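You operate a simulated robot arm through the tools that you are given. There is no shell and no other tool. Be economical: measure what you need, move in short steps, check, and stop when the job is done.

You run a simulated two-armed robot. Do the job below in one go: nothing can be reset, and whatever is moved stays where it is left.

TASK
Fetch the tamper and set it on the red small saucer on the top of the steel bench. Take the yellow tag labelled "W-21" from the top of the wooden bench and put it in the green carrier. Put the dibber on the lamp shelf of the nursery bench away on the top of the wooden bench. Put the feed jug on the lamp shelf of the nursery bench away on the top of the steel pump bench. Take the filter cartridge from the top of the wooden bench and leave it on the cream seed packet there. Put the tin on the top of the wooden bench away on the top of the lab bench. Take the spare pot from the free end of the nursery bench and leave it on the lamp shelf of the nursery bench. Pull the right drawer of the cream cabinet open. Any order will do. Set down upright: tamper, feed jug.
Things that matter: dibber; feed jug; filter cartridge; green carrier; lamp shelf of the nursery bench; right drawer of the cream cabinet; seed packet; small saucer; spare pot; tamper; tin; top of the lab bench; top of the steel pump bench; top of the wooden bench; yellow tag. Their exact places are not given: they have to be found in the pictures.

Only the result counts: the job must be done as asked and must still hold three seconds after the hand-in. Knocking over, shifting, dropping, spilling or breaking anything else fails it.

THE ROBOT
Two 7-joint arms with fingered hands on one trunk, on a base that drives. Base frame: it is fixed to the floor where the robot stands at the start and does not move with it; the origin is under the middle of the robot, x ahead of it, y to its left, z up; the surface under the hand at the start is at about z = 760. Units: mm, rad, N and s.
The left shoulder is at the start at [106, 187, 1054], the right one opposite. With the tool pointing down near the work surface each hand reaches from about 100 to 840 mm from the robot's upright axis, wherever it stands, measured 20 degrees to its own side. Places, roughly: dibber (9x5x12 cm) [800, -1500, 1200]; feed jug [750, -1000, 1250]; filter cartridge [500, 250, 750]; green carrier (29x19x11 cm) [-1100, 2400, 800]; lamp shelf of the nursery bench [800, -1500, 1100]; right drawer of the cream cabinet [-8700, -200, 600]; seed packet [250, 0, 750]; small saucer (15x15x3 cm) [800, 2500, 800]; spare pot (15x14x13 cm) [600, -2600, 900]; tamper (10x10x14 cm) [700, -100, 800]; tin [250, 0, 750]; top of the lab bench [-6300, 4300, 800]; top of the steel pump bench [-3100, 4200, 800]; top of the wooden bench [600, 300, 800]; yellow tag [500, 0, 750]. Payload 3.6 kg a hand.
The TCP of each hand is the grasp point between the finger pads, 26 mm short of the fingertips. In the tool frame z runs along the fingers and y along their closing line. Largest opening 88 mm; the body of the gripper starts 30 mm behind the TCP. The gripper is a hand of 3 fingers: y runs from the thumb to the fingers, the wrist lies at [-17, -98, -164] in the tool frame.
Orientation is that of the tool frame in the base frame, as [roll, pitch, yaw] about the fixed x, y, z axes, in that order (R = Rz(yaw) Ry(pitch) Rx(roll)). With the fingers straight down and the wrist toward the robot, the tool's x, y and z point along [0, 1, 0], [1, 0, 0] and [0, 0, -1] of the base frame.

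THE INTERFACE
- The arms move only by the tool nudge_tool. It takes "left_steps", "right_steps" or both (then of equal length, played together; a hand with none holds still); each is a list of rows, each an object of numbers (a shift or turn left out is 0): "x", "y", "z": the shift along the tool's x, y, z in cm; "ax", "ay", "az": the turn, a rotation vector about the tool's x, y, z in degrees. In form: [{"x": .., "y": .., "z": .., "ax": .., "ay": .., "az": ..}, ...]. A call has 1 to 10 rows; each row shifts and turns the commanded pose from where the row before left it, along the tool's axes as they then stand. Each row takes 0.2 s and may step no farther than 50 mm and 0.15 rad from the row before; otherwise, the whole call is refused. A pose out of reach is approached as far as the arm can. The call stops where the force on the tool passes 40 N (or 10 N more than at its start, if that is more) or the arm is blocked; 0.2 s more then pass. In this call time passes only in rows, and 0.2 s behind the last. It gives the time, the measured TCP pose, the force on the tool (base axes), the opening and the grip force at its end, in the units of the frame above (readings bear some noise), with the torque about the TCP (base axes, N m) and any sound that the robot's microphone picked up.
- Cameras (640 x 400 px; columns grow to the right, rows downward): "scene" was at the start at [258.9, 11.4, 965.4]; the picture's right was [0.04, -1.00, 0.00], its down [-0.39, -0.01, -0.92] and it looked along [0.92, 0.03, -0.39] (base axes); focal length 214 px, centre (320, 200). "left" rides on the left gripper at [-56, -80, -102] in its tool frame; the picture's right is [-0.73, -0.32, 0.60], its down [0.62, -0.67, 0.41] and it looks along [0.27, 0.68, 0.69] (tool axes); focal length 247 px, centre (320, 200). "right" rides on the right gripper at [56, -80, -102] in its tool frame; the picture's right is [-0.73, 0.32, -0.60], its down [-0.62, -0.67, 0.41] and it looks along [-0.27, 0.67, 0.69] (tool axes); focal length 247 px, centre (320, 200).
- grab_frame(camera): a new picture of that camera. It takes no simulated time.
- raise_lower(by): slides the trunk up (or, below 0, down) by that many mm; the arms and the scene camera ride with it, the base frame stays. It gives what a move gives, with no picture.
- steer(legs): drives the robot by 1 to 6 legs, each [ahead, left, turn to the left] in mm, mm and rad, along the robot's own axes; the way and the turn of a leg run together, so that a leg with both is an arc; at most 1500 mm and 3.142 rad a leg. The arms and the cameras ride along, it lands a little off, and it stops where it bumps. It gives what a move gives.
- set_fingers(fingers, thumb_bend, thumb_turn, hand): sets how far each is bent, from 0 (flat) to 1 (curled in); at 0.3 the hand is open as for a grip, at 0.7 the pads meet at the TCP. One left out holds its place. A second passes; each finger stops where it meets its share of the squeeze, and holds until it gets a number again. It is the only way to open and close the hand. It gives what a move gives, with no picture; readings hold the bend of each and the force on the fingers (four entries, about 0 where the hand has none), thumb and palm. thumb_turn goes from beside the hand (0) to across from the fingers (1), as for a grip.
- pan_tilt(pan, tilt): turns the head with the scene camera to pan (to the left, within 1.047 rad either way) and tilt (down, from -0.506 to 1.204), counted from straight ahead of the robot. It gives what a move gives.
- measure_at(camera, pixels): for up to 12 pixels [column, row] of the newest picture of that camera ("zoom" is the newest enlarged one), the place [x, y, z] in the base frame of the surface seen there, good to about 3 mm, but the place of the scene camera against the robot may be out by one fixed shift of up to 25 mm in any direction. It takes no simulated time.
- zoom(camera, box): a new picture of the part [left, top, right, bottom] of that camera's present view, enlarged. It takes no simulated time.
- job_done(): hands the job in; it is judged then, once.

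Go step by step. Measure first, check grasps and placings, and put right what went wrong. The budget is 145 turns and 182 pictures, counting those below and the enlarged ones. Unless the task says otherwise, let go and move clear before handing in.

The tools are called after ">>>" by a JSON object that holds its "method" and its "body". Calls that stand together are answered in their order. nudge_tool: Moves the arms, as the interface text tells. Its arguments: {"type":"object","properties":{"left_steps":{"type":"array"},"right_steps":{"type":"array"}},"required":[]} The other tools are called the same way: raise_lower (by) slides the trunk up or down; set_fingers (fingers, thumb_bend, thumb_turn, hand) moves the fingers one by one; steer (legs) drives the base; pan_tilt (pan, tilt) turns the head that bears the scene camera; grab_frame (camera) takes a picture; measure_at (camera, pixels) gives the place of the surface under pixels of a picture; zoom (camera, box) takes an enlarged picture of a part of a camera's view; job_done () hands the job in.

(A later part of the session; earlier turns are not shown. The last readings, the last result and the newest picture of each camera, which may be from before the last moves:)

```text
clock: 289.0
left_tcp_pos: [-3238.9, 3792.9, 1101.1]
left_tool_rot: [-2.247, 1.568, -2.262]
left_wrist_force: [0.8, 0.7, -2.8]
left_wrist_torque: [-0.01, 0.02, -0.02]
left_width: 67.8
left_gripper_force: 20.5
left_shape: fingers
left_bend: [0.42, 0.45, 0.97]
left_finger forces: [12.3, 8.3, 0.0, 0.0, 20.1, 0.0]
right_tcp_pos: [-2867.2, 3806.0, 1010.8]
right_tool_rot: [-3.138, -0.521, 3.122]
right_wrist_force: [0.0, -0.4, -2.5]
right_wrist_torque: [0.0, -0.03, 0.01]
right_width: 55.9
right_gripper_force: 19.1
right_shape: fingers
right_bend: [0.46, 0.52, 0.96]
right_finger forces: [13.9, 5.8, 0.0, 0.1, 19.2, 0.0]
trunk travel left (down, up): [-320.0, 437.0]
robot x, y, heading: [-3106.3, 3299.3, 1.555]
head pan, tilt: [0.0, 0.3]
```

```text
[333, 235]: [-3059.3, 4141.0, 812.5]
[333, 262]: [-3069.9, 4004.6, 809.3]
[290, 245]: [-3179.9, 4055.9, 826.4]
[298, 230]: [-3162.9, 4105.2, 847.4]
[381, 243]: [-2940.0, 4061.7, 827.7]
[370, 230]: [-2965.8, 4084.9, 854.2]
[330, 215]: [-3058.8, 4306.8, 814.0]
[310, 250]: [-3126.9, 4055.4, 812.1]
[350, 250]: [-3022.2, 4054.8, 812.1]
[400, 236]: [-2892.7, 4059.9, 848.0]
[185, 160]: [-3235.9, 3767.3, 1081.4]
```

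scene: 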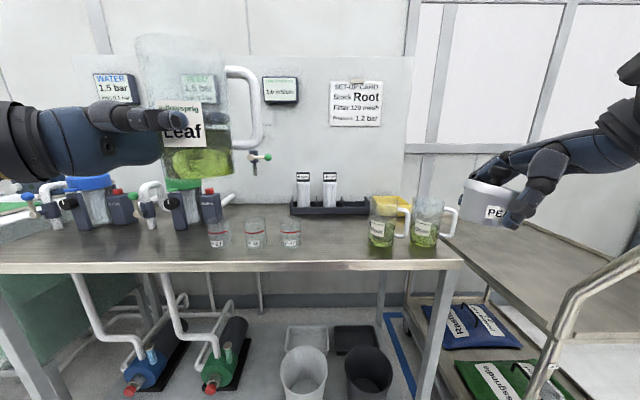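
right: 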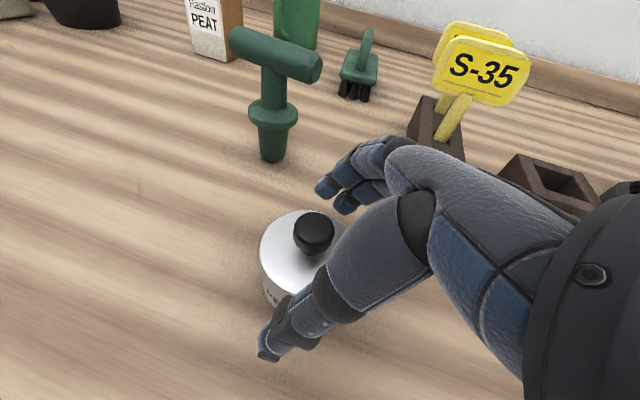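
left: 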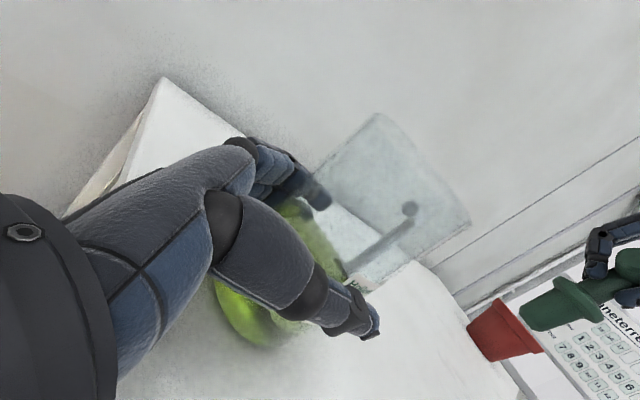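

The bench top is z≈800, with a free gap x -3145..-2965. To keep the hand clear of the beakers I'll turn the robot about 30° left so the hand enters diagonally, shift the jug hand, and raise the tin.

>>> {"method": "nudge_tool", "body": {"left_steps": [{"z": 4, "y": 1.7}, {"z": 4, "y": 1.7}, {"z": 4, "y": 1.7}, {"z": 4, "y": 1.6}], "right_steps": [{"z": -2, "x": 1.2}, {"z": -2, "x": 1.2}, {"z": -2, "x": 1.2}, {"z": -2, "x": 1.2}]}}

>>> {"method": "steer", "body": {"legs": [[0, 0, 0.515], [128, -413, 0]]}}

>>> {"method": "pan_tilt", "body": {"pan": 0.05, "tilt": 0.65}}

>>> {"method": "grab_frame", "body": {"camera": "scene"}}

```text
clock: 290.0
left_tcp_pos: [-3078.1, 3859.3, 1101.6]
left_tool_rot: [-2.066, 1.567, -2.081]
left_wrist_force: [0.2, 0.7, -3.3]
left_wrist_torque: [0.03, 0.02, -0.02]
left_width: 67.7
left_gripper_force: 20.1
left_shape: fingers
left_bend: [0.42, 0.46, 0.97]
left_finger forces: [12.2, 8.3, 0.0, 0.2, 20.2, 0.0]
right_tcp_pos: [-2868.2, 3808.1, 1106.7]
right_tool_rot: [-3.139, -0.521, 3.123]
right_wrist_force: [-0.1, 0.1, -2.1]
right_wrist_torque: [-0.02, -0.02, -0.01]
right_width: 55.9
right_gripper_force: 19.5
right_shape: fingers
right_bend: [0.46, 0.52, 0.96]
right_finger forces: [13.7, 5.8, 0.0, 0.1, 19.1, 0.0]
trunk travel left (down, up): [-320.0, 437.0]
robot x, y, heading: [-3104.3, 3300.6, 1.559]
head pan, tilt: [0.0, 0.3]
```

```text
clock: 294.1
left_tcp_pos: [-3055.0, 4111.3, 1100.4]
left_tool_rot: [-2.22, 1.566, -1.722]
left_wrist_force: [0.9, 0.3, -2.3]
left_wrist_torque: [-0.01, 0.01, 0.02]
left_width: 67.6
left_gripper_force: 20.3
left_shape: fingers
left_bend: [0.42, 0.46, 0.97]
left_finger forces: [12.0, 8.1, 0.0, 0.1, 19.7, 0.0]
right_tcp_pos: [-2846.8, 4170.8, 1105.4]
right_tool_rot: [-3.139, -0.521, -2.642]
right_wrist_force: [0.7, 0.9, -2.3]
right_wrist_torque: [0.02, -0.03, -0.02]
right_width: 56.0
right_gripper_force: 19.2
right_shape: fingers
right_bend: [0.46, 0.52, 0.96]
right_finger forces: [13.7, 6.0, 0.0, 0.1, 18.9, 0.0]
trunk travel left (down, up): [-320.0, 437.0]
robot x, y, heading: [-2799.8, 3613.8, 2.071]
head pan, tilt: [0.0, 0.3]
```

```text
clock: 294.9
left_tcp_pos: [-3056.2, 4110.8, 1099.2]
left_tool_rot: [-1.639, 1.567, -1.138]
left_wrist_force: [0.4, 0.4, -2.6]
left_wrist_torque: [-0.03, 0.02, -0.01]
left_width: 67.9
left_gripper_force: 20.2
left_shape: fingers
left_bend: [0.42, 0.46, 0.97]
left_finger forces: [12.0, 8.1, 0.0, 0.0, 19.8, 0.1]
right_tcp_pos: [-2847.6, 4171.8, 1105.6]
right_tool_rot: [-3.139, -0.52, -2.641]
right_wrist_force: [-0.5, -0.3, -2.3]
right_wrist_torque: [-0.03, -0.03, -0.02]
right_width: 55.6
right_gripper_force: 19.3
right_shape: fingers
right_bend: [0.46, 0.52, 0.96]
right_finger forces: [13.7, 5.9, 0.0, 0.0, 18.9, 0.0]
trunk travel left (down, up): [-320.0, 437.0]
robot x, y, heading: [-2801.6, 3614.8, 2.068]
head pan, tilt: [0.051, 0.649]
```

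```text
33 pictures are left
```

scene: 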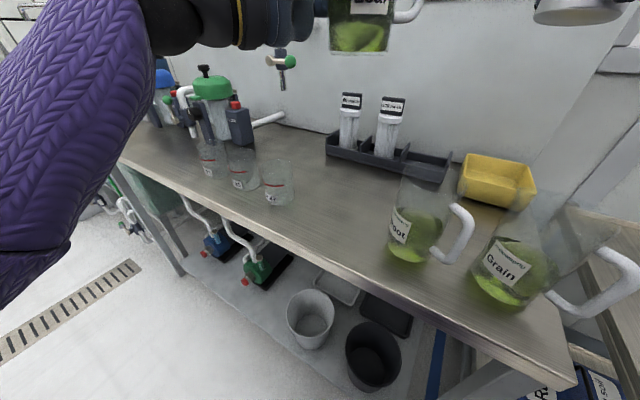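

The jug is right above the gap at (-3055,4111). I'll lower to about z 872 and check clearances.

>>> {"method": "nudge_tool", "body": {"left_steps": [{"x": 4}, {"x": 4}, {"x": 4}, {"x": 4}, {"x": 4}, {"x": 2.7}]}}

>>> {"method": "grab_frame", "body": {"camera": "scene"}}

>>> {"method": "grab_frame", "body": {"camera": "left"}}

```text
clock: 296.3
left_tcp_pos: [-3055.4, 4110.8, 872.7]
left_tool_rot: [-2.092, 1.566, -1.589]
left_wrist_force: [-0.8, 0.0, -2.6]
left_wrist_torque: [0.0, 0.06, -0.01]
left_width: 67.2
left_gripper_force: 19.8
left_shape: fingers
left_bend: [0.42, 0.46, 0.97]
left_finger forces: [11.8, 8.1, 0.0, 0.0, 19.5, 0.1]
right_tcp_pos: [-2848.2, 4171.5, 1105.5]
right_tool_rot: [-3.138, -0.52, -2.644]
right_wrist_force: [0.0, 0.1, -1.3]
right_wrist_torque: [0.03, 0.0, -0.02]
right_width: 55.7
right_gripper_force: 19.9
right_shape: fingers
right_bend: [0.46, 0.52, 0.96]
right_finger forces: [13.7, 5.8, 0.1, 0.0, 18.9, 0.1]
trunk travel left (down, up): [-320.0, 437.0]
robot x, y, heading: [-2798.7, 3611.8, 2.073]
head pan, tilt: [0.051, 0.649]
```

```text
32 pictures are left
```

scene: 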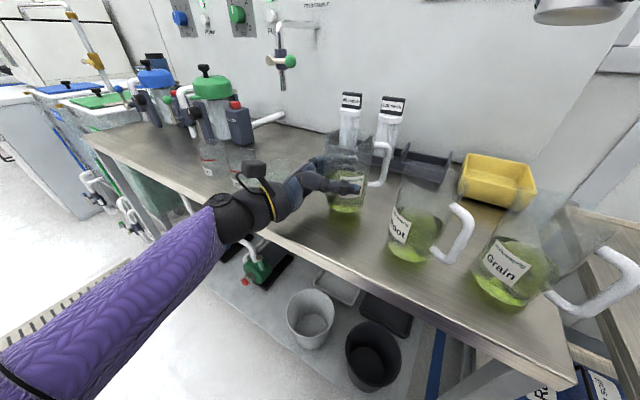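

```text
31 pictures are left
```

left: 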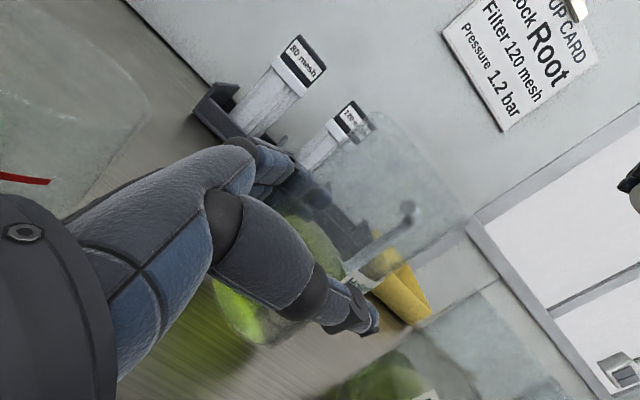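

No contact so far, and the jug hangs upright between the beaker and the Root jug. I'll make the final descent in small steps.

>>> {"method": "nudge_tool", "body": {"left_steps": [{"x": 1}, {"x": 0.4}, {"x": 0.2}]}}

>>> {"method": "nudge_tool", "body": {"left_steps": [{"x": 0.2}]}}

>>> {"method": "nudge_tool", "body": {"left_steps": [{"x": 0.15}]}}

```text
clock: 297.1
left_tcp_pos: [-3055.2, 4110.6, 857.7]
left_tool_rot: [-2.128, 1.567, -1.626]
left_wrist_force: [-0.7, 0.4, -2.6]
left_wrist_torque: [-0.04, 0.04, 0.03]
left_width: 67.5
left_gripper_force: 20.0
left_shape: fingers
left_bend: [0.42, 0.46, 0.97]
left_finger forces: [11.8, 8.2, 0.0, 0.1, 19.5, 0.1]
right_tcp_pos: [-2846.7, 4171.3, 1105.2]
right_tool_rot: [-3.141, -0.519, -2.641]
right_wrist_force: [0.2, -0.3, -2.0]
right_wrist_torque: [-0.05, 0.02, -0.03]
right_width: 55.9
right_gripper_force: 19.2
right_shape: fingers
right_bend: [0.46, 0.52, 0.96]
right_finger forces: [13.7, 5.8, 0.0, 0.0, 18.8, 0.1]
trunk travel left (down, up): [-320.0, 437.0]
robot x, y, heading: [-2796.7, 3614.9, 2.07]
head pan, tilt: [0.051, 0.649]
```

```text
clock: 297.5
left_tcp_pos: [-3054.3, 4110.6, 855.9]
left_tool_rot: [-1.337, 1.569, -0.836]
left_wrist_force: [-0.8, -0.1, -1.1]
left_wrist_torque: [0.01, -0.01, 0.03]
left_width: 67.6
left_gripper_force: 19.8
left_shape: fingers
left_bend: [0.42, 0.46, 0.97]
left_finger forces: [11.7, 8.1, 0.0, 0.0, 19.5, 0.0]
right_tcp_pos: [-2846.3, 4170.9, 1105.8]
right_tool_rot: [-3.137, -0.52, -2.643]
right_wrist_force: [0.4, 0.9, -2.4]
right_wrist_torque: [0.02, -0.02, -0.01]
right_width: 55.8
right_gripper_force: 19.3
right_shape: fingers
right_bend: [0.46, 0.52, 0.96]
right_finger forces: [13.7, 5.8, 0.1, 0.0, 18.9, 0.1]
trunk travel left (down, up): [-320.0, 437.0]
robot x, y, heading: [-2799.3, 3614.9, 2.076]
head pan, tilt: [0.051, 0.649]
```

```text
clock: 297.9
left_tcp_pos: [-3055.7, 4108.6, 855.1]
left_tool_rot: [-1.399, 1.569, -0.899]
left_wrist_force: [-0.2, 0.1, 3.2]
left_wrist_torque: [0.22, 0.04, 0.01]
left_width: 67.7
left_gripper_force: 19.8
left_shape: fingers
left_bend: [0.42, 0.46, 0.97]
left_finger forces: [11.1, 8.8, 0.0, 0.1, 19.6, 0.0]
right_tcp_pos: [-2847.7, 4171.1, 1104.9]
right_tool_rot: [-3.141, -0.52, -2.641]
right_wrist_force: [0.6, -0.2, -0.9]
right_wrist_torque: [-0.03, -0.01, 0.03]
right_width: 55.9
right_gripper_force: 19.6
right_shape: fingers
right_bend: [0.46, 0.52, 0.96]
right_finger forces: [13.7, 5.8, 0.1, 0.0, 19.0, 0.1]
trunk travel left (down, up): [-320.0, 437.0]
robot x, y, heading: [-2801.0, 3613.6, 2.068]
head pan, tilt: [0.051, 0.649]
```

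The jug stands on the bench. I'll open the hand and withdraw first along the fingers, then diagonally toward the aisle, so the wrist avoids the beaker.

>>> {"method": "set_fingers", "body": {"hand": "left", "fingers": 0.3, "thumb_bend": 0.3}}

>>> {"method": "nudge_tool", "body": {"left_steps": [{"z": -1.5}, {"z": -2}, {"z": -1.5, "y": -0.9}, {"z": -1.5, "y": -1.3}, {"z": -1.5, "y": -2}, {"z": -1, "y": -3}, {"y": -4}, {"y": -4}, {"x": -4}, {"x": -4}]}}

>>> {"method": "grab_frame", "body": {"camera": "scene"}}

```text
clock: 298.9
left_tcp_pos: [-3056.6, 4109.9, 853.9]
left_tool_rot: [-1.557, 1.567, -1.056]
left_wrist_force: [0.3, -0.5, -0.6]
left_wrist_torque: [0.0, 0.0, 0.01]
left_width: 87.9
left_gripper_force: 0.1
left_shape: fingers
left_bend: [0.3, 0.3, 0.97]
left_finger forces: [0.1, 0.0, 0.0, 0.0, 0.0, 0.0]
right_tcp_pos: [-2847.9, 4170.9, 1104.7]
right_tool_rot: [-3.139, -0.52, -2.641]
right_wrist_force: [0.3, -0.6, -1.9]
right_wrist_torque: [0.0, -0.02, 0.03]
right_width: 55.6
right_gripper_force: 19.2
right_shape: fingers
right_bend: [0.46, 0.52, 0.96]
right_finger forces: [13.8, 5.7, 0.0, 0.1, 19.0, 0.1]
trunk travel left (down, up): [-320.0, 437.0]
robot x, y, heading: [-2801.7, 3612.9, 2.072]
head pan, tilt: [0.051, 0.649]
```

```text
clock: 301.1
left_tcp_pos: [-3060.4, 3934.1, 934.2]
left_tool_rot: [-1.871, 1.569, -1.371]
left_wrist_force: [0.0, 0.8, 0.2]
left_wrist_torque: [0.01, 0.01, 0.02]
left_width: 87.8
left_gripper_force: 0.1
left_shape: fingers
left_bend: [0.3, 0.3, 0.97]
left_finger forces: [0.0, 0.0, 0.1, 0.0, 0.0, 0.0]
right_tcp_pos: [-2846.7, 4170.3, 1107.4]
right_tool_rot: [-3.139, -0.519, -2.642]
right_wrist_force: [0.5, 0.1, -1.6]
right_wrist_torque: [0.03, 0.01, -0.02]
right_width: 55.7
right_gripper_force: 19.0
right_shape: fingers
right_bend: [0.46, 0.52, 0.96]
right_finger forces: [13.8, 5.8, 0.0, 0.0, 19.0, 0.1]
trunk travel left (down, up): [-320.0, 437.0]
robot x, y, heading: [-2803.1, 3612.9, 2.071]
head pan, tilt: [0.051, 0.649]
```

```text
30 pictures are left
```

scene: 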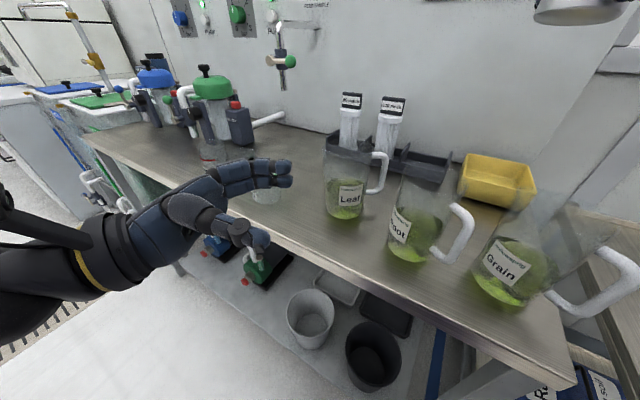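

The feed jug stands upright. I'll back into the corridor, face -x, and look toward the lab bench.

>>> {"method": "nudge_tool", "body": {"left_steps": [{"x": -4}, {"x": -4}, {"x": -4}, {"y": -3}]}}

>>> {"method": "steer", "body": {"legs": [[-240, 130, 0], [0, 0, 1.07]]}}

>>> {"method": "pan_tilt", "body": {"pan": -0.2, "tilt": 0.2}}

>>> {"method": "grab_frame", "body": {"camera": "scene"}}

```text
clock: 302.1
left_tcp_pos: [-3047.1, 3906.6, 1054.9]
left_tool_rot: [-2.171, 1.568, -1.67]
left_wrist_force: [0.1, -0.9, -0.7]
left_wrist_torque: [0.01, 0.01, -0.01]
left_width: 88.3
left_gripper_force: 0.1
left_shape: fingers
left_bend: [0.3, 0.3, 0.97]
left_finger forces: [0.1, 0.1, 0.0, 0.0, 0.0, 0.0]
right_tcp_pos: [-2847.7, 4171.0, 1104.7]
right_tool_rot: [3.141, -0.522, -2.642]
right_wrist_force: [-1.6, -0.6, -1.5]
right_wrist_torque: [-0.01, -0.04, 0.01]
right_width: 55.7
right_gripper_force: 18.7
right_shape: fingers
right_bend: [0.46, 0.52, 0.96]
right_finger forces: [13.7, 5.8, 0.0, 0.0, 18.9, 0.0]
trunk travel left (down, up): [-320.0, 437.0]
robot x, y, heading: [-2801.7, 3612.8, 2.074]
head pan, tilt: [0.051, 0.649]
```

```text
clock: 303.7
left_tcp_pos: [-3051.0, 3701.5, 1053.7]
left_tool_rot: [-1.595, 1.564, -1.087]
left_wrist_force: [-0.1, 0.2, -0.5]
left_wrist_torque: [-0.01, -0.04, 0.02]
left_width: 88.0
left_gripper_force: 0.1
left_shape: fingers
left_bend: [0.3, 0.3, 0.97]
left_finger forces: [0.0, 0.1, 0.0, 0.0, 0.1, 0.0]
right_tcp_pos: [-2848.5, 3970.9, 1117.5]
right_tool_rot: [3.117, -0.51, -2.639]
right_wrist_force: [0.9, 0.4, -1.1]
right_wrist_torque: [-0.01, -0.03, 0.03]
right_width: 55.7
right_gripper_force: 19.6
right_shape: fingers
right_bend: [0.46, 0.52, 0.96]
right_finger forces: [14.0, 5.9, 0.0, 0.0, 19.1, 0.0]
trunk travel left (down, up): [-320.0, 437.0]
robot x, y, heading: [-2800.3, 3411.1, 2.08]
head pan, tilt: [0.051, 0.649]
stopped in leg 1: the robot was blocked; the commanded pose is now the measured one
```

```text
clock: 304.6
left_tcp_pos: [-3050.9, 3700.3, 1054.0]
left_tool_rot: [-1.47, 1.567, -0.964]
left_wrist_force: [-0.3, 0.3, 1.0]
left_wrist_torque: [-0.01, 0.0, -0.01]
left_width: 88.1
left_gripper_force: 0.1
left_shape: fingers
left_bend: [0.3, 0.3, 0.97]
left_finger forces: [0.0, 0.0, 0.0, 0.0, 0.0, 0.0]
right_tcp_pos: [-2850.2, 3967.5, 1114.9]
right_tool_rot: [3.12, -0.513, -2.635]
right_wrist_force: [-0.1, -0.8, -0.9]
right_wrist_torque: [0.02, -0.01, -0.01]
right_width: 55.5
right_gripper_force: 19.5
right_shape: fingers
right_bend: [0.46, 0.52, 0.96]
right_finger forces: [14.1, 6.0, 0.0, 0.0, 19.0, 0.0]
trunk travel left (down, up): [-320.0, 437.0]
robot x, y, heading: [-2803.1, 3408.0, 2.08]
head pan, tilt: [-0.201, 0.201]
```

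```text
29 pictures are left
```

scene: 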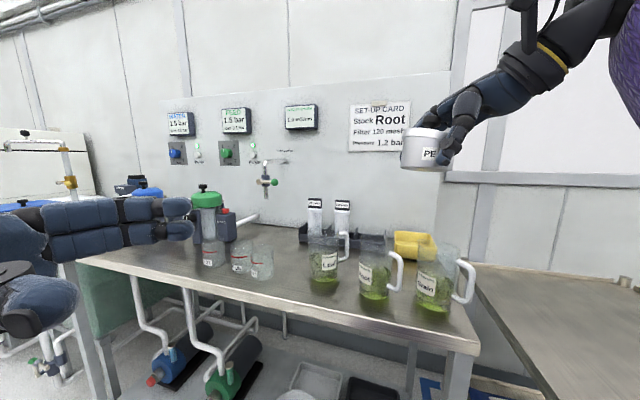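

The base was blocked behind (something south of it), so I'll go forward a little, turn to face -x in place, and then look.

>>> {"method": "steer", "body": {"legs": [[50, 0, 0], [0, 0, 1.06]]}}

>>> {"method": "pan_tilt", "body": {"pan": -0.1, "tilt": 0.25}}

>>> {"method": "grab_frame", "body": {"camera": "scene"}}

```text
clock: 308.2
left_tcp_pos: [-3203.3, 3383.3, 1053.0]
left_tool_rot: [-2.167, 1.564, -0.609]
left_wrist_force: [-0.1, 0.5, -0.2]
left_wrist_torque: [0.0, 0.01, 0.02]
left_width: 88.2
left_gripper_force: 0.1
left_shape: fingers
left_bend: [0.3, 0.3, 0.97]
left_finger forces: [0.0, 0.1, 0.0, 0.1, 0.0, 0.0]
right_tcp_pos: [-3336.5, 3691.2, 1113.2]
right_tool_rot: [3.12, -0.515, -1.581]
right_wrist_force: [-0.3, 0.2, -2.6]
right_wrist_torque: [0.02, -0.02, -0.02]
right_width: 55.3
right_gripper_force: 19.0
right_shape: fingers
right_bend: [0.46, 0.52, 0.96]
right_finger forces: [13.5, 5.7, 0.1, 0.0, 18.4, 0.0]
trunk travel left (down, up): [-320.0, 437.0]
robot x, y, heading: [-2826.7, 3451.0, 3.127]
head pan, tilt: [-0.201, 0.201]
```

```text
clock: 308.9
left_tcp_pos: [-3203.8, 3381.9, 1054.7]
left_tool_rot: [-2.076, 1.566, -0.517]
left_wrist_force: [0.3, 0.2, -0.4]
left_wrist_torque: [0.0, 0.01, 0.01]
left_width: 88.1
left_gripper_force: 0.1
left_shape: fingers
left_bend: [0.3, 0.3, 0.97]
left_finger forces: [0.0, 0.1, 0.1, 0.1, 0.0, 0.0]
right_tcp_pos: [-3336.4, 3691.2, 1113.4]
right_tool_rot: [3.123, -0.514, -1.584]
right_wrist_force: [-0.6, 0.1, -1.4]
right_wrist_torque: [0.04, 0.0, 0.03]
right_width: 55.1
right_gripper_force: 18.2
right_shape: fingers
right_bend: [0.46, 0.52, 0.96]
right_finger forces: [13.5, 5.7, 0.0, 0.0, 18.5, 0.1]
trunk travel left (down, up): [-320.0, 437.0]
robot x, y, heading: [-2826.7, 3451.6, 3.129]
head pan, tilt: [-0.099, 0.25]
```

```text
28 pictures are left
```

scene: 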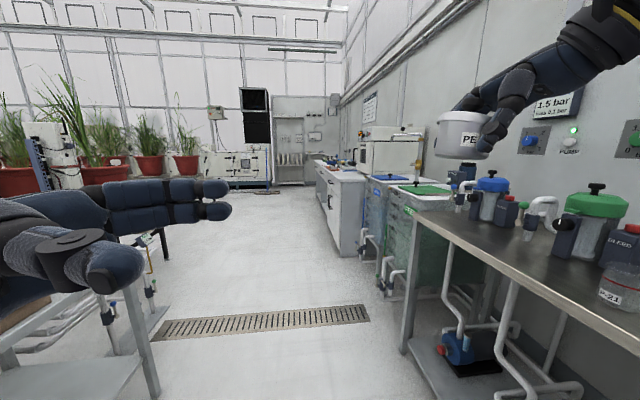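

The corridor ahead is clear, with the white lab bench on the right at (340,190) and a cream cabinet far ahead at (235,165). I'll measure them.

>>> {"method": "measure_at", "body": {"camera": "scene", "pixels": [[345, 178], [327, 168], [318, 160], [360, 225], [330, 240], [150, 390], [235, 165], [225, 180], [245, 188], [410, 215], [270, 230], [380, 160]]}}

>>> {"method": "zoom", "body": {"camera": "scene", "box": [190, 110, 450, 260]}}

```text
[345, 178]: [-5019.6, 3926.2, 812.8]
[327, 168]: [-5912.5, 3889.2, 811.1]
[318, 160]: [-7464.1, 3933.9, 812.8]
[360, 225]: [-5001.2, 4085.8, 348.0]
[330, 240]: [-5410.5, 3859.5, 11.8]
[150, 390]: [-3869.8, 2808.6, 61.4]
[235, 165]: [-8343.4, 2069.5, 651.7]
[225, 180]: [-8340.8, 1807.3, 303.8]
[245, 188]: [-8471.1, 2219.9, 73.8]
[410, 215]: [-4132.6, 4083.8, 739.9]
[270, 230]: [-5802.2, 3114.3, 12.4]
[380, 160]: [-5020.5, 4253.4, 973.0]
```

```text
2.46 times, centred on (320, 185) of scene
```

zoom: 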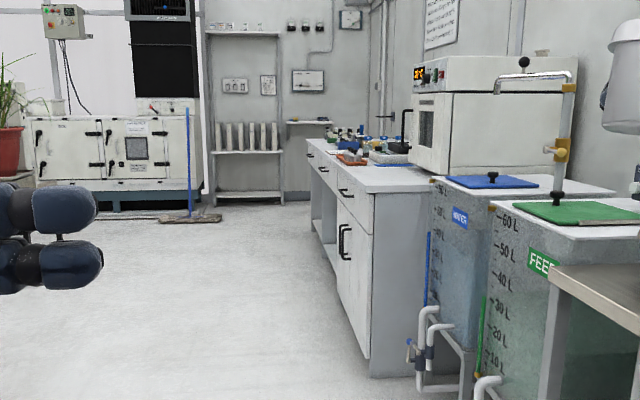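

The lab bench spans x -5000..-7460 with its front at y≈3910 and top at z≈800. I'll drive to x≈-5500 and face it.

>>> {"method": "steer", "body": {"legs": [[1400, 60, 0], [1280, 0, 0], [0, 0, -1.558]]}}

>>> {"method": "pan_tilt", "body": {"pan": -0.15, "tilt": 0.45}}

>>> {"method": "grab_frame", "body": {"camera": "scene"}}

```text
clock: 325.8
left_tcp_pos: [-5603.4, 3760.4, 1053.7]
left_tool_rot: [-2.687, 1.568, -2.687]
left_wrist_force: [0.7, 0.0, -0.7]
left_wrist_torque: [0.0, -0.01, 0.01]
left_width: 88.1
left_gripper_force: 0.0
left_shape: fingers
left_bend: [0.3, 0.3, 0.97]
left_finger forces: [0.0, 0.0, 0.1, 0.1, 0.0, 0.1]
right_tcp_pos: [-5296.9, 3895.8, 1113.6]
right_tool_rot: [3.122, -0.515, 3.141]
right_wrist_force: [0.4, -0.4, -1.5]
right_wrist_torque: [-0.03, -0.03, 0.0]
right_width: 54.6
right_gripper_force: 18.0
right_shape: fingers
right_bend: [0.46, 0.52, 0.96]
right_finger forces: [13.4, 5.5, 0.0, 0.1, 17.8, 0.0]
trunk travel left (down, up): [-320.0, 437.0]
robot x, y, heading: [-5528.4, 3384.9, 1.572]
head pan, tilt: [-0.099, 0.25]
```

```text
clock: 326.6
left_tcp_pos: [-5602.7, 3757.9, 1053.5]
left_tool_rot: [-1.974, 1.567, -1.975]
left_wrist_force: [0.5, -0.5, -1.1]
left_wrist_torque: [-0.02, 0.03, 0.0]
left_width: 88.4
left_gripper_force: 0.1
left_shape: fingers
left_bend: [0.3, 0.3, 0.97]
left_finger forces: [0.0, 0.1, 0.0, 0.1, 0.0, 0.0]
right_tcp_pos: [-5297.5, 3894.2, 1113.3]
right_tool_rot: [3.122, -0.515, 3.141]
right_wrist_force: [-0.8, -0.9, -1.8]
right_wrist_torque: [-0.04, -0.02, 0.0]
right_width: 54.6
right_gripper_force: 18.4
right_shape: fingers
right_bend: [0.46, 0.52, 0.96]
right_finger forces: [13.4, 5.5, 0.0, 0.0, 18.0, 0.0]
trunk travel left (down, up): [-320.0, 437.0]
robot x, y, heading: [-5530.0, 3381.3, 1.568]
head pan, tilt: [-0.15, 0.45]
```

```text
26 pictures are left
```

scene: 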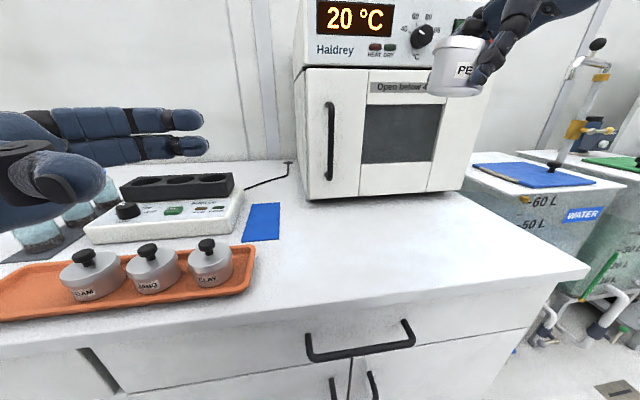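

There's plenty of free bench in front of the oven at (400,240). I'll measure there.

>>> {"method": "measure_at", "body": {"camera": "scene", "pixels": [[400, 240], [450, 240], [400, 285], [350, 200], [460, 95], [440, 195]]}}

```text
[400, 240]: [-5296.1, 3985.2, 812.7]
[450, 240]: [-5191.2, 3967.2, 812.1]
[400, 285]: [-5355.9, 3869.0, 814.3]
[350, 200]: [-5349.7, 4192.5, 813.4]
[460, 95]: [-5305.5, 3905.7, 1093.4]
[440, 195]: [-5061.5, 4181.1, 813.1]
```

Bench z is about 800. I'll drive 110 mm ahead and lower the tin to just above it.

>>> {"method": "steer", "body": {"legs": [[110, 0, 0]]}}

>>> {"method": "nudge_tool", "body": {"right_steps": [{"z": 4.2, "x": -2.4}, {"z": 4.2, "x": -2.4}, {"z": 4.2, "x": -2.4}, {"z": 4.2, "x": -2.4}, {"z": 4.2, "x": -2.4}, {"z": 1.7, "x": -1}]}}

>>> {"method": "grab_frame", "body": {"camera": "scene"}}

```text
clock: 327.8
left_tcp_pos: [-5603.8, 3870.8, 1053.7]
left_tool_rot: [-1.401, 1.565, -1.403]
left_wrist_force: [0.6, 0.8, -0.2]
left_wrist_torque: [-0.02, 0.02, -0.02]
left_width: 87.9
left_gripper_force: 0.1
left_shape: fingers
left_bend: [0.3, 0.3, 0.97]
left_finger forces: [0.0, 0.1, 0.1, 0.1, 0.1, 0.0]
right_tcp_pos: [-5298.1, 4006.7, 1112.9]
right_tool_rot: [3.124, -0.515, -3.14]
right_wrist_force: [0.1, 0.7, -1.9]
right_wrist_torque: [-0.01, 0.02, 0.03]
right_width: 54.5
right_gripper_force: 18.3
right_shape: fingers
right_bend: [0.46, 0.52, 0.96]
right_finger forces: [13.4, 5.6, 0.0, 0.0, 18.0, 0.0]
trunk travel left (down, up): [-320.0, 437.0]
robot x, y, heading: [-5526.9, 3490.4, 1.568]
head pan, tilt: [-0.15, 0.45]
```

```text
clock: 329.1
left_tcp_pos: [-5602.3, 3867.8, 1054.7]
left_tool_rot: [-1.762, 1.566, -1.762]
left_wrist_force: [-1.4, 0.6, 0.7]
left_wrist_torque: [-0.02, 0.01, 0.0]
left_width: 88.1
left_gripper_force: 0.0
left_shape: fingers
left_bend: [0.3, 0.3, 0.97]
left_finger forces: [0.0, 0.0, 0.1, 0.0, 0.0, 0.1]
right_tcp_pos: [-5298.6, 4007.4, 850.5]
right_tool_rot: [3.122, -0.516, 3.141]
right_wrist_force: [0.0, 0.1, -1.9]
right_wrist_torque: [0.0, -0.05, 0.01]
right_width: 54.0
right_gripper_force: 18.0
right_shape: fingers
right_bend: [0.46, 0.52, 0.96]
right_finger forces: [13.9, 5.3, 0.0, 0.1, 17.5, 0.1]
trunk travel left (down, up): [-320.0, 437.0]
robot x, y, heading: [-5527.5, 3491.3, 1.57]
head pan, tilt: [-0.15, 0.45]
```

```text
25 pictures are left
```

scene: 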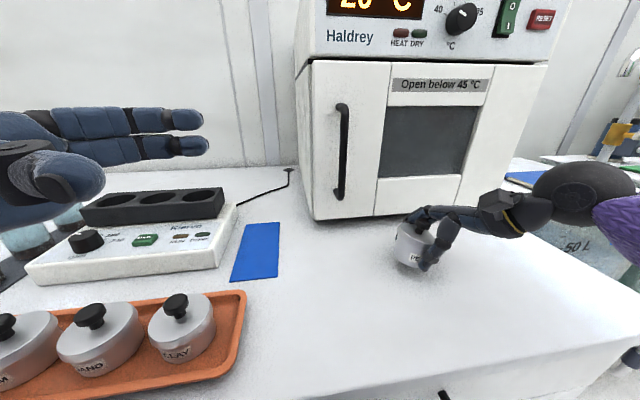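

The tin is just above the bench. I'll lower in tiny steps until contact.

>>> {"method": "nudge_tool", "body": {"right_steps": [{"z": 0.7, "x": -0.4}, {"z": 0.4, "x": -0.2}, {"z": 0.2, "x": -0.1}]}}

>>> {"method": "nudge_tool", "body": {"right_steps": [{"z": 0.2, "x": -0.12}]}}

>>> {"method": "nudge_tool", "body": {"right_steps": [{"z": 0.2, "x": -0.12}]}}

```text
clock: 329.9
left_tcp_pos: [-5603.9, 3868.3, 1054.8]
left_tool_rot: [-2.227, 1.568, -2.227]
left_wrist_force: [0.1, 0.1, -0.3]
left_wrist_torque: [0.02, -0.01, -0.03]
left_width: 88.2
left_gripper_force: 0.1
left_shape: fingers
left_bend: [0.3, 0.3, 0.97]
left_finger forces: [0.0, 0.0, 0.0, 0.0, 0.0, 0.1]
right_tcp_pos: [-5296.2, 4008.5, 836.8]
right_tool_rot: [3.123, -0.514, 3.141]
right_wrist_force: [0.3, -1.2, -2.5]
right_wrist_torque: [-0.02, -0.03, 0.0]
right_width: 54.5
right_gripper_force: 18.5
right_shape: fingers
right_bend: [0.46, 0.52, 0.96]
right_finger forces: [13.8, 5.3, 0.0, 0.1, 17.6, 0.0]
trunk travel left (down, up): [-320.0, 437.0]
robot x, y, heading: [-5526.8, 3491.8, 1.571]
head pan, tilt: [-0.15, 0.45]
```

```text
clock: 330.4
left_tcp_pos: [-5603.4, 3867.3, 1055.0]
left_tool_rot: [-1.979, 1.567, -1.979]
left_wrist_force: [-0.6, 0.8, -0.6]
left_wrist_torque: [0.0, 0.01, -0.02]
left_width: 88.3
left_gripper_force: 0.1
left_shape: fingers
left_bend: [0.3, 0.3, 0.97]
left_finger forces: [0.0, 0.0, 0.0, 0.0, 0.0, 0.0]
right_tcp_pos: [-5297.6, 4008.9, 835.6]
right_tool_rot: [3.12, -0.515, -3.14]
right_wrist_force: [0.5, -0.3, 1.4]
right_wrist_torque: [0.04, -0.04, -0.01]
right_width: 54.1
right_gripper_force: 17.9
right_shape: fingers
right_bend: [0.46, 0.52, 0.96]
right_finger forces: [14.4, 4.6, 0.1, 0.0, 18.3, 0.0]
trunk travel left (down, up): [-320.0, 437.0]
robot x, y, heading: [-5527.8, 3488.2, 1.576]
head pan, tilt: [-0.15, 0.45]
```

```text
clock: 330.8
left_tcp_pos: [-5603.7, 3867.9, 1055.4]
left_tool_rot: [-1.718, 1.567, -1.716]
left_wrist_force: [-0.1, 0.7, 1.1]
left_wrist_torque: [-0.01, 0.03, -0.01]
left_width: 87.9
left_gripper_force: 0.0
left_shape: fingers
left_bend: [0.3, 0.3, 0.97]
left_finger forces: [0.0, 0.0, 0.0, 0.1, 0.0, 0.0]
right_tcp_pos: [-5297.2, 4008.9, 834.2]
right_tool_rot: [3.119, -0.518, -3.139]
right_wrist_force: [-2.8, -1.9, 8.7]
right_wrist_torque: [0.16, -0.02, 0.05]
right_width: 54.2
right_gripper_force: 19.5
right_shape: fingers
right_bend: [0.46, 0.52, 0.96]
right_finger forces: [15.6, 3.5, 0.0, 0.0, 19.3, 0.1]
trunk travel left (down, up): [-320.0, 437.0]
robot x, y, heading: [-5527.3, 3491.2, 1.569]
head pan, tilt: [-0.15, 0.45]
```

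It's down. I'll open, withdraw along the fingers, and look at the lid.

>>> {"method": "set_fingers", "body": {"hand": "right", "fingers": 0.3, "thumb_bend": 0.3}}

>>> {"method": "nudge_tool", "body": {"right_steps": [{"z": -2}, {"z": -3}, {"z": -4}, {"z": -4}]}}

>>> {"method": "zoom", "body": {"camera": "right", "box": [180, 150, 400, 370]}}

```text
clock: 331.8
left_tcp_pos: [-5603.2, 3868.8, 1054.5]
left_tool_rot: [-1.979, 1.567, -1.98]
left_wrist_force: [0.5, 0.1, -0.2]
left_wrist_torque: [0.01, 0.02, 0.0]
left_width: 87.9
left_gripper_force: 0.0
left_shape: fingers
left_bend: [0.3, 0.3, 0.97]
left_finger forces: [0.0, 0.0, 0.0, 0.0, 0.0, 0.0]
right_tcp_pos: [-5296.3, 4008.9, 832.8]
right_tool_rot: [3.122, -0.514, 3.14]
right_wrist_force: [0.5, -0.8, 0.2]
right_wrist_torque: [-0.02, -0.01, 0.0]
right_width: 87.9
right_gripper_force: 0.0
right_shape: fingers
right_bend: [0.3, 0.3, 0.97]
right_finger forces: [0.0, 0.0, 0.0, 0.1, 0.1, 0.0]
trunk travel left (down, up): [-320.0, 437.0]
robot x, y, heading: [-5526.5, 3491.1, 1.573]
head pan, tilt: [-0.15, 0.45]
```

```text
clock: 332.8
left_tcp_pos: [-5603.1, 3868.0, 1055.3]
left_tool_rot: [-2.138, 1.567, -2.138]
left_wrist_force: [-0.1, 0.6, 0.6]
left_wrist_torque: [0.03, -0.01, 0.0]
left_width: 88.0
left_gripper_force: 0.1
left_shape: fingers
left_bend: [0.3, 0.3, 0.97]
left_finger forces: [0.0, 0.0, 0.0, 0.0, 0.0, 0.0]
right_tcp_pos: [-5233.5, 4008.6, 947.4]
right_tool_rot: [3.123, -0.516, 3.141]
right_wrist_force: [-0.5, 0.2, -0.3]
right_wrist_torque: [0.01, -0.02, -0.01]
right_width: 88.1
right_gripper_force: 0.1
right_shape: fingers
right_bend: [0.3, 0.3, 0.97]
right_finger forces: [0.0, 0.0, 0.0, 0.0, 0.0, 0.0]
trunk travel left (down, up): [-320.0, 437.0]
robot x, y, heading: [-5529.4, 3487.9, 1.57]
head pan, tilt: [-0.15, 0.45]
```

```text
1.82 times, centred on (290, 260) of right
```

zoom: 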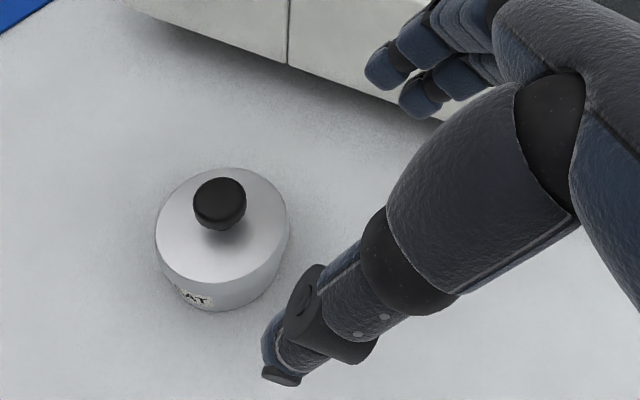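

The tin stands with its lid on. I'll measure whether the lid is level and fully down (lid top should be 44 mm above the bench).

>>> {"method": "measure_at", "body": {"camera": "zoom", "pixels": [[180, 215], [180, 260], [240, 260], [270, 215], [235, 180], [220, 195], [100, 200], [120, 330], [210, 245]]}}

```text
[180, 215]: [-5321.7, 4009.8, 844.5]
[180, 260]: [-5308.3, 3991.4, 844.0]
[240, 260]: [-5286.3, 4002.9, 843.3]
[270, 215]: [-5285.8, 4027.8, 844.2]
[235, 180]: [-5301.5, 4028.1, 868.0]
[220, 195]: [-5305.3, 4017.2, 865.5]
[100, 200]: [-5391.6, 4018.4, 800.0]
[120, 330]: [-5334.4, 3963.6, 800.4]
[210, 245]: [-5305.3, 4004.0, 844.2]
```

The lid is level at 44 mm above the bench, the same as at the start. For safety I'll press the knob gently with closed fingertips in case the latch is loose.

>>> {"method": "set_fingers", "body": {"hand": "right", "fingers": 0.68, "thumb_bend": 0.68}}

>>> {"method": "nudge_tool", "body": {"right_steps": [{"ay": -7.4}, {"ay": -7.4}, {"ay": -7.4}, {"ay": -7.4}, {"x": 3.6, "y": 0.3}, {"x": 3.5}, {"z": 2}, {"z": 1.5}]}}

>>> {"method": "zoom", "body": {"camera": "right", "box": [180, 150, 400, 370]}}

```text
clock: 333.8
left_tcp_pos: [-5602.2, 3868.2, 1054.2]
left_tool_rot: [-1.878, 1.566, -1.877]
left_wrist_force: [-0.1, -0.1, 0.3]
left_wrist_torque: [0.01, -0.01, -0.04]
left_width: 87.8
left_gripper_force: 0.0
left_shape: fingers
left_bend: [0.3, 0.3, 0.97]
left_finger forces: [0.1, 0.0, 0.0, 0.0, 0.0, 0.1]
right_tcp_pos: [-5233.4, 4009.5, 948.4]
right_tool_rot: [3.122, -0.513, 3.14]
right_wrist_force: [-0.6, 0.1, 0.5]
right_wrist_torque: [0.0, 0.01, 0.0]
right_width: 6.4
right_gripper_force: 0.0
right_shape: fingers
right_bend: [0.68, 0.68, 0.97]
right_finger forces: [0.1, 0.0, 0.0, 0.1, 0.0, 0.0]
trunk travel left (down, up): [-320.0, 437.0]
robot x, y, heading: [-5529.0, 3492.1, 1.573]
head pan, tilt: [-0.15, 0.45]
```

```text
clock: 335.6
left_tcp_pos: [-5602.5, 3868.0, 1053.8]
left_tool_rot: [-1.976, 1.567, -1.976]
left_wrist_force: [-1.0, -0.4, -0.4]
left_wrist_torque: [-0.01, 0.02, 0.03]
left_width: 88.2
left_gripper_force: 0.1
left_shape: fingers
left_bend: [0.3, 0.3, 0.97]
left_finger forces: [0.0, 0.0, 0.0, 0.1, 0.1, 0.1]
right_tcp_pos: [-5303.0, 4009.6, 910.2]
right_tool_rot: [3.123, 0.002, 3.134]
right_wrist_force: [0.4, -0.2, 0.3]
right_wrist_torque: [-0.01, -0.03, 0.02]
right_width: 6.6
right_gripper_force: 0.1
right_shape: fingers
right_bend: [0.68, 0.68, 0.97]
right_finger forces: [0.1, 0.1, 0.1, 0.1, 0.0, 0.0]
trunk travel left (down, up): [-320.0, 437.0]
robot x, y, heading: [-5529.8, 3491.8, 1.571]
head pan, tilt: [-0.15, 0.45]
```

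```text
1.82 times, centred on (290, 260) of right
```

zoom: 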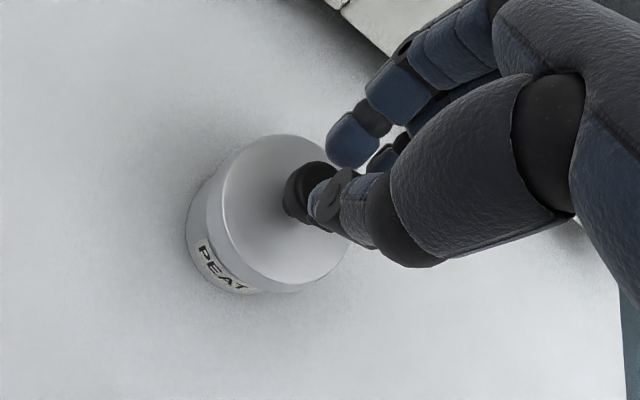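

Fingertips are over the knob. I'll press down gently, a few millimetres at a time.

>>> {"method": "nudge_tool", "body": {"right_steps": [{"z": 0.6}, {"z": 0.4}, {"z": 0.3}, {"z": 0.3}]}}

>>> {"method": "nudge_tool", "body": {"right_steps": [{"z": 0.3}, {"z": 0.3}, {"z": 0.2}, {"z": 0.2}]}}

```text
clock: 336.6
left_tcp_pos: [-5604.0, 3867.8, 1054.9]
left_tool_rot: [-1.279, 1.566, -1.28]
left_wrist_force: [0.0, 0.0, 0.5]
left_wrist_torque: [-0.02, 0.01, 0.01]
left_width: 88.1
left_gripper_force: 0.0
left_shape: fingers
left_bend: [0.3, 0.3, 0.97]
left_finger forces: [0.0, 0.0, 0.0, 0.1, 0.0, 0.1]
right_tcp_pos: [-5303.5, 4011.7, 895.6]
right_tool_rot: [3.121, 0.002, 3.133]
right_wrist_force: [-1.0, -0.2, 1.5]
right_wrist_torque: [0.02, 0.06, 0.01]
right_width: 6.0
right_gripper_force: 1.3
right_shape: fingers
right_bend: [0.68, 0.68, 0.97]
right_finger forces: [1.5, 0.8, 0.0, 0.0, 0.0, 0.0]
trunk travel left (down, up): [-320.0, 437.0]
robot x, y, heading: [-5528.5, 3493.1, 1.57]
head pan, tilt: [-0.15, 0.45]
heard: snap
```

```text
clock: 337.6
left_tcp_pos: [-5603.1, 3868.2, 1053.5]
left_tool_rot: [-2.079, 1.566, -2.08]
left_wrist_force: [0.4, -0.3, 0.2]
left_wrist_torque: [-0.02, -0.02, 0.01]
left_width: 88.4
left_gripper_force: 0.0
left_shape: fingers
left_bend: [0.3, 0.3, 0.97]
left_finger forces: [0.0, 0.0, 0.0, 0.0, 0.0, 0.0]
right_tcp_pos: [-5302.9, 4015.5, 893.5]
right_tool_rot: [3.101, -0.003, 3.131]
right_wrist_force: [-1.5, -4.1, 13.6]
right_wrist_torque: [-0.09, 0.07, 0.04]
right_width: 3.4
right_gripper_force: 6.7
right_shape: fingers
right_bend: [0.72, 0.67, 0.97]
right_finger forces: [5.1, 4.4, 0.0, 0.0, 4.3, 0.0]
trunk travel left (down, up): [-320.0, 437.0]
robot x, y, heading: [-5528.6, 3493.9, 1.57]
head pan, tilt: [-0.15, 0.45]
stopped in row 4 (right hand): the force on the tool passed its limit at 41 N (the readings are from after the stop); the commanded pose is now the measured one
```

The latch snapped shut again. The digits read small forces at the knob, so I'll open them before lifting away, then check.

>>> {"method": "set_fingers", "body": {"hand": "right", "fingers": 0.4, "thumb_bend": 0.4}}

>>> {"method": "nudge_tool", "body": {"right_steps": [{"z": -1}, {"z": -2}, {"z": -4}, {"z": -4}, {"z": -4}, {"z": -4}]}}

>>> {"method": "grab_frame", "body": {"camera": "right"}}

```text
clock: 338.6
left_tcp_pos: [-5604.2, 3869.6, 1054.7]
left_tool_rot: [-2.266, 1.567, -2.266]
left_wrist_force: [-0.7, -0.3, 0.8]
left_wrist_torque: [-0.04, -0.04, 0.0]
left_width: 87.8
left_gripper_force: 0.0
left_shape: fingers
left_bend: [0.3, 0.3, 0.97]
left_finger forces: [0.0, 0.0, 0.0, 0.0, 0.0, 0.1]
right_tcp_pos: [-5301.9, 4014.9, 891.7]
right_tool_rot: [3.107, 0.002, 3.13]
right_wrist_force: [-0.3, 0.3, 0.6]
right_wrist_torque: [-0.01, -0.02, -0.01]
right_width: 66.3
right_gripper_force: 0.0
right_shape: fingers
right_bend: [0.4, 0.4, 0.97]
right_finger forces: [0.0, 0.0, 0.0, 0.1, 0.0, 0.0]
trunk travel left (down, up): [-320.0, 437.0]
robot x, y, heading: [-5529.7, 3492.4, 1.574]
head pan, tilt: [-0.15, 0.45]
```

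```text
clock: 340.0
left_tcp_pos: [-5602.4, 3868.6, 1054.4]
left_tool_rot: [-2.103, 1.567, -2.103]
left_wrist_force: [0.5, 0.6, 0.1]
left_wrist_torque: [0.0, 0.02, -0.01]
left_width: 88.2
left_gripper_force: 0.2
left_shape: fingers
left_bend: [0.3, 0.3, 0.97]
left_finger forces: [0.0, 0.0, 0.0, 0.1, 0.1, 0.1]
right_tcp_pos: [-5303.2, 4008.4, 1082.0]
right_tool_rot: [3.106, 0.0, 3.129]
right_wrist_force: [0.4, 0.7, -0.5]
right_wrist_torque: [0.0, 0.02, -0.01]
right_width: 66.4
right_gripper_force: 0.0
right_shape: fingers
right_bend: [0.4, 0.4, 0.97]
right_finger forces: [0.0, 0.0, 0.0, 0.0, 0.0, 0.0]
trunk travel left (down, up): [-320.0, 437.0]
robot x, y, heading: [-5527.8, 3491.9, 1.571]
head pan, tilt: [-0.15, 0.45]
```

```text
22 pictures are left
```

right: 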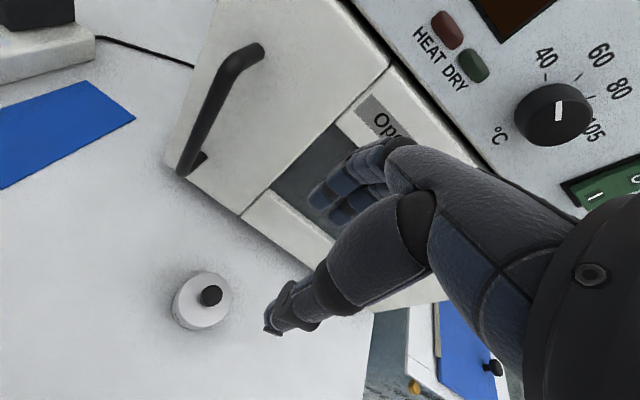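

The tin is fine. Next is the drawer: I'll back off, turn to -x, drive on, and look toward the cream cabinet around (-8700,-200).

>>> {"method": "steer", "body": {"legs": [[-120, 0, 0], [0, 0, 1.571], [1480, 0, 0], [0, 0, 0.6]]}}

>>> {"method": "nudge_tool", "body": {"left_steps": [{"ay": 8.5}, {"ay": 8.5}, {"ay": 8.5}, {"ay": 8.5}, {"ay": 8.5}, {"ay": 8.5}, {"ay": 8.5}, {"ay": 8.5}, {"ay": 8.5}, {"ay": 8.5}], "right_steps": [{"ax": 2}, {}, {}, {}, {}, {}, {}, {}, {}, {}]}}

>>> {"method": "pan_tilt", "body": {"pan": 0.2, "tilt": 0.15}}

>>> {"method": "grab_frame", "body": {"camera": "scene"}}

```text
clock: 353.6
left_tcp_pos: [-7239.0, 3007.2, 1054.6]
left_tool_rot: [-1.918, 1.568, 0.314]
left_wrist_force: [-0.2, 0.7, -0.1]
left_wrist_torque: [0.0, -0.01, 0.0]
left_width: 88.3
left_gripper_force: 0.1
left_shape: fingers
left_bend: [0.3, 0.3, 0.97]
left_finger forces: [0.0, 0.0, 0.1, 0.0, 0.0, 0.0]
right_tcp_pos: [-7533.1, 3157.8, 1081.3]
right_tool_rot: [3.106, 0.0, -0.922]
right_wrist_force: [0.2, -0.5, -1.2]
right_wrist_torque: [-0.01, -0.01, -0.03]
right_width: 66.5
right_gripper_force: 0.0
right_shape: fingers
right_bend: [0.4, 0.4, 0.97]
right_finger forces: [0.0, 0.1, 0.0, 0.1, 0.0, 0.0]
trunk travel left (down, up): [-320.0, 437.0]
robot x, y, heading: [-6987.8, 3298.2, -2.482]
head pan, tilt: [-0.15, 0.45]
```

```text
clock: 355.8
left_tcp_pos: [-7255.2, 2997.2, 1047.7]
left_tool_rot: [-3.137, 0.083, -0.908]
left_wrist_force: [0.5, -0.3, 0.4]
left_wrist_torque: [-0.01, 0.01, 0.0]
left_width: 88.2
left_gripper_force: 0.1
left_shape: fingers
left_bend: [0.3, 0.3, 0.97]
left_finger forces: [0.0, 0.0, 0.1, 0.0, 0.0, 0.1]
left hand out of reach, approached as far as the arm can: row 2, 3, 4
right_tcp_pos: [-7534.2, 3159.1, 1081.4]
right_tool_rot: [3.141, -0.001, -0.922]
right_wrist_force: [-0.9, 0.7, -0.3]
right_wrist_torque: [-0.03, 0.04, -0.01]
right_width: 66.5
right_gripper_force: 0.0
right_shape: fingers
right_bend: [0.4, 0.4, 0.97]
right_finger forces: [0.0, 0.1, 0.0, 0.1, 0.1, 0.0]
trunk travel left (down, up): [-320.0, 437.0]
robot x, y, heading: [-6988.8, 3300.5, -2.481]
head pan, tilt: [-0.15, 0.45]
```

```text
clock: 356.6
left_tcp_pos: [-7256.1, 2997.5, 1048.6]
left_tool_rot: [-3.138, 0.087, -0.91]
left_wrist_force: [-0.8, -0.9, -0.2]
left_wrist_torque: [0.01, -0.02, 0.01]
left_width: 88.0
left_gripper_force: 0.0
left_shape: fingers
left_bend: [0.3, 0.3, 0.97]
left_finger forces: [0.0, 0.0, 0.0, 0.1, 0.0, 0.0]
right_tcp_pos: [-7534.3, 3159.2, 1080.4]
right_tool_rot: [-3.14, 0.002, -0.921]
right_wrist_force: [-0.6, 0.3, -0.5]
right_wrist_torque: [0.03, -0.01, 0.0]
right_width: 66.4
right_gripper_force: 0.0
right_shape: fingers
right_bend: [0.4, 0.4, 0.97]
right_finger forces: [0.1, 0.0, 0.0, 0.0, 0.0, 0.0]
trunk travel left (down, up): [-320.0, 437.0]
robot x, y, heading: [-6982.4, 3297.5, -2.476]
head pan, tilt: [0.201, 0.15]
```

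```text
21 pictures are left
```

scene: 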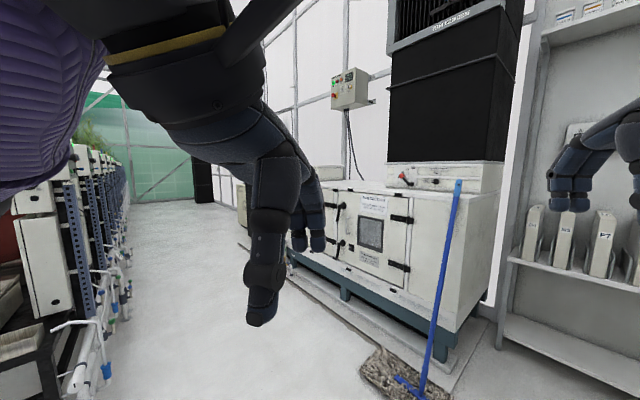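

An aisle runs south between the plant racks (left) and the white unit (right), with a mop at (395,370) to avoid. I'll measure its edges.

>>> {"method": "measure_at", "body": {"camera": "scene", "pixels": [[200, 240], [150, 300], [112, 318], [105, 380], [300, 290], [345, 330], [370, 385], [420, 390], [132, 215], [205, 195], [240, 215], [180, 380]]}}

```text
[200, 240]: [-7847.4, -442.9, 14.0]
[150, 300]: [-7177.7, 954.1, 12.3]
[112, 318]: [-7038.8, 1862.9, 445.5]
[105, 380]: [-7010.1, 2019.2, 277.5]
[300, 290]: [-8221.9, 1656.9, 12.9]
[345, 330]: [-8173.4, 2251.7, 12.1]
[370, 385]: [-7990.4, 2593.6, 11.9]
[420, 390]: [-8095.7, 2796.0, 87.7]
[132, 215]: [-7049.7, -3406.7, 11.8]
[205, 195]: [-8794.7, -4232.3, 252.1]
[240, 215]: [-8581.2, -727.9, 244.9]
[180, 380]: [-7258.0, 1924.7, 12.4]
```

The aisle is clear around x≈-7560. I'll drive west, then south to y≈400, and look toward the cabinet on the right.

>>> {"method": "steer", "body": {"legs": [[0, 0, -0.665], [570, 0, 0], [0, 0, 1.571], [1480, 0, 0], [1400, 0, 0]]}}

>>> {"method": "pan_tilt", "body": {"pan": -0.85, "tilt": 0.35}}

>>> {"method": "grab_frame", "body": {"camera": "scene"}}

```text
clock: 379.1
left_tcp_pos: [-7497.7, 18.5, 1047.1]
left_tool_rot: [-3.135, 0.085, -0.008]
left_wrist_force: [-0.7, 0.5, -0.5]
left_wrist_torque: [-0.01, 0.02, 0.01]
left_width: 88.1
left_gripper_force: 0.1
left_shape: fingers
left_bend: [0.3, 0.3, 0.97]
left_finger forces: [0.1, 0.0, 0.0, 0.1, 0.1, 0.0]
right_tcp_pos: [-7797.4, -98.2, 1080.2]
right_tool_rot: [3.141, -0.002, -0.019]
right_wrist_force: [1.3, 1.3, 0.1]
right_wrist_torque: [0.0, 0.0, -0.01]
right_width: 66.3
right_gripper_force: 0.1
right_shape: fingers
right_bend: [0.4, 0.4, 0.97]
right_finger forces: [0.0, 0.0, 0.1, 0.1, 0.1, 0.1]
trunk travel left (down, up): [-320.0, 437.0]
robot x, y, heading: [-7566.8, 410.4, -1.579]
head pan, tilt: [0.201, 0.15]
```

```text
clock: 380.4
left_tcp_pos: [-7498.0, 18.7, 1047.9]
left_tool_rot: [-3.139, 0.086, -0.007]
left_wrist_force: [0.8, -0.2, 1.0]
left_wrist_torque: [0.01, -0.02, -0.01]
left_width: 88.0
left_gripper_force: 0.0
left_shape: fingers
left_bend: [0.3, 0.3, 0.97]
left_finger forces: [0.0, 0.0, 0.0, 0.1, 0.0, 0.0]
right_tcp_pos: [-7797.7, -98.1, 1080.3]
right_tool_rot: [-3.141, 0.001, -0.02]
right_wrist_force: [0.1, 0.1, 0.3]
right_wrist_torque: [-0.01, -0.02, -0.01]
right_width: 66.6
right_gripper_force: 0.0
right_shape: fingers
right_bend: [0.4, 0.4, 0.97]
right_finger forces: [0.0, 0.1, 0.0, 0.0, 0.0, 0.0]
trunk travel left (down, up): [-320.0, 437.0]
robot x, y, heading: [-7567.3, 417.9, -1.577]
head pan, tilt: [-0.85, 0.351]
```

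```text
20 pictures are left
```

scene: 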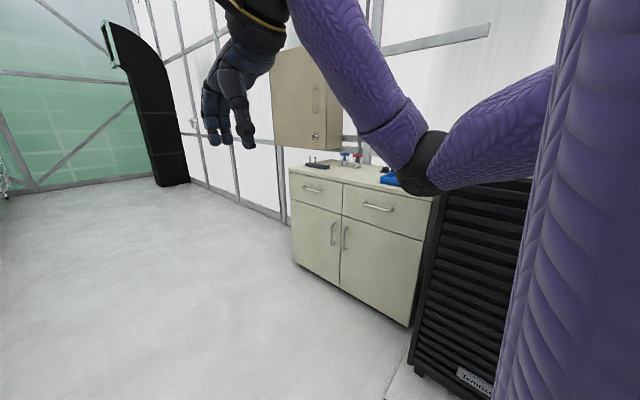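

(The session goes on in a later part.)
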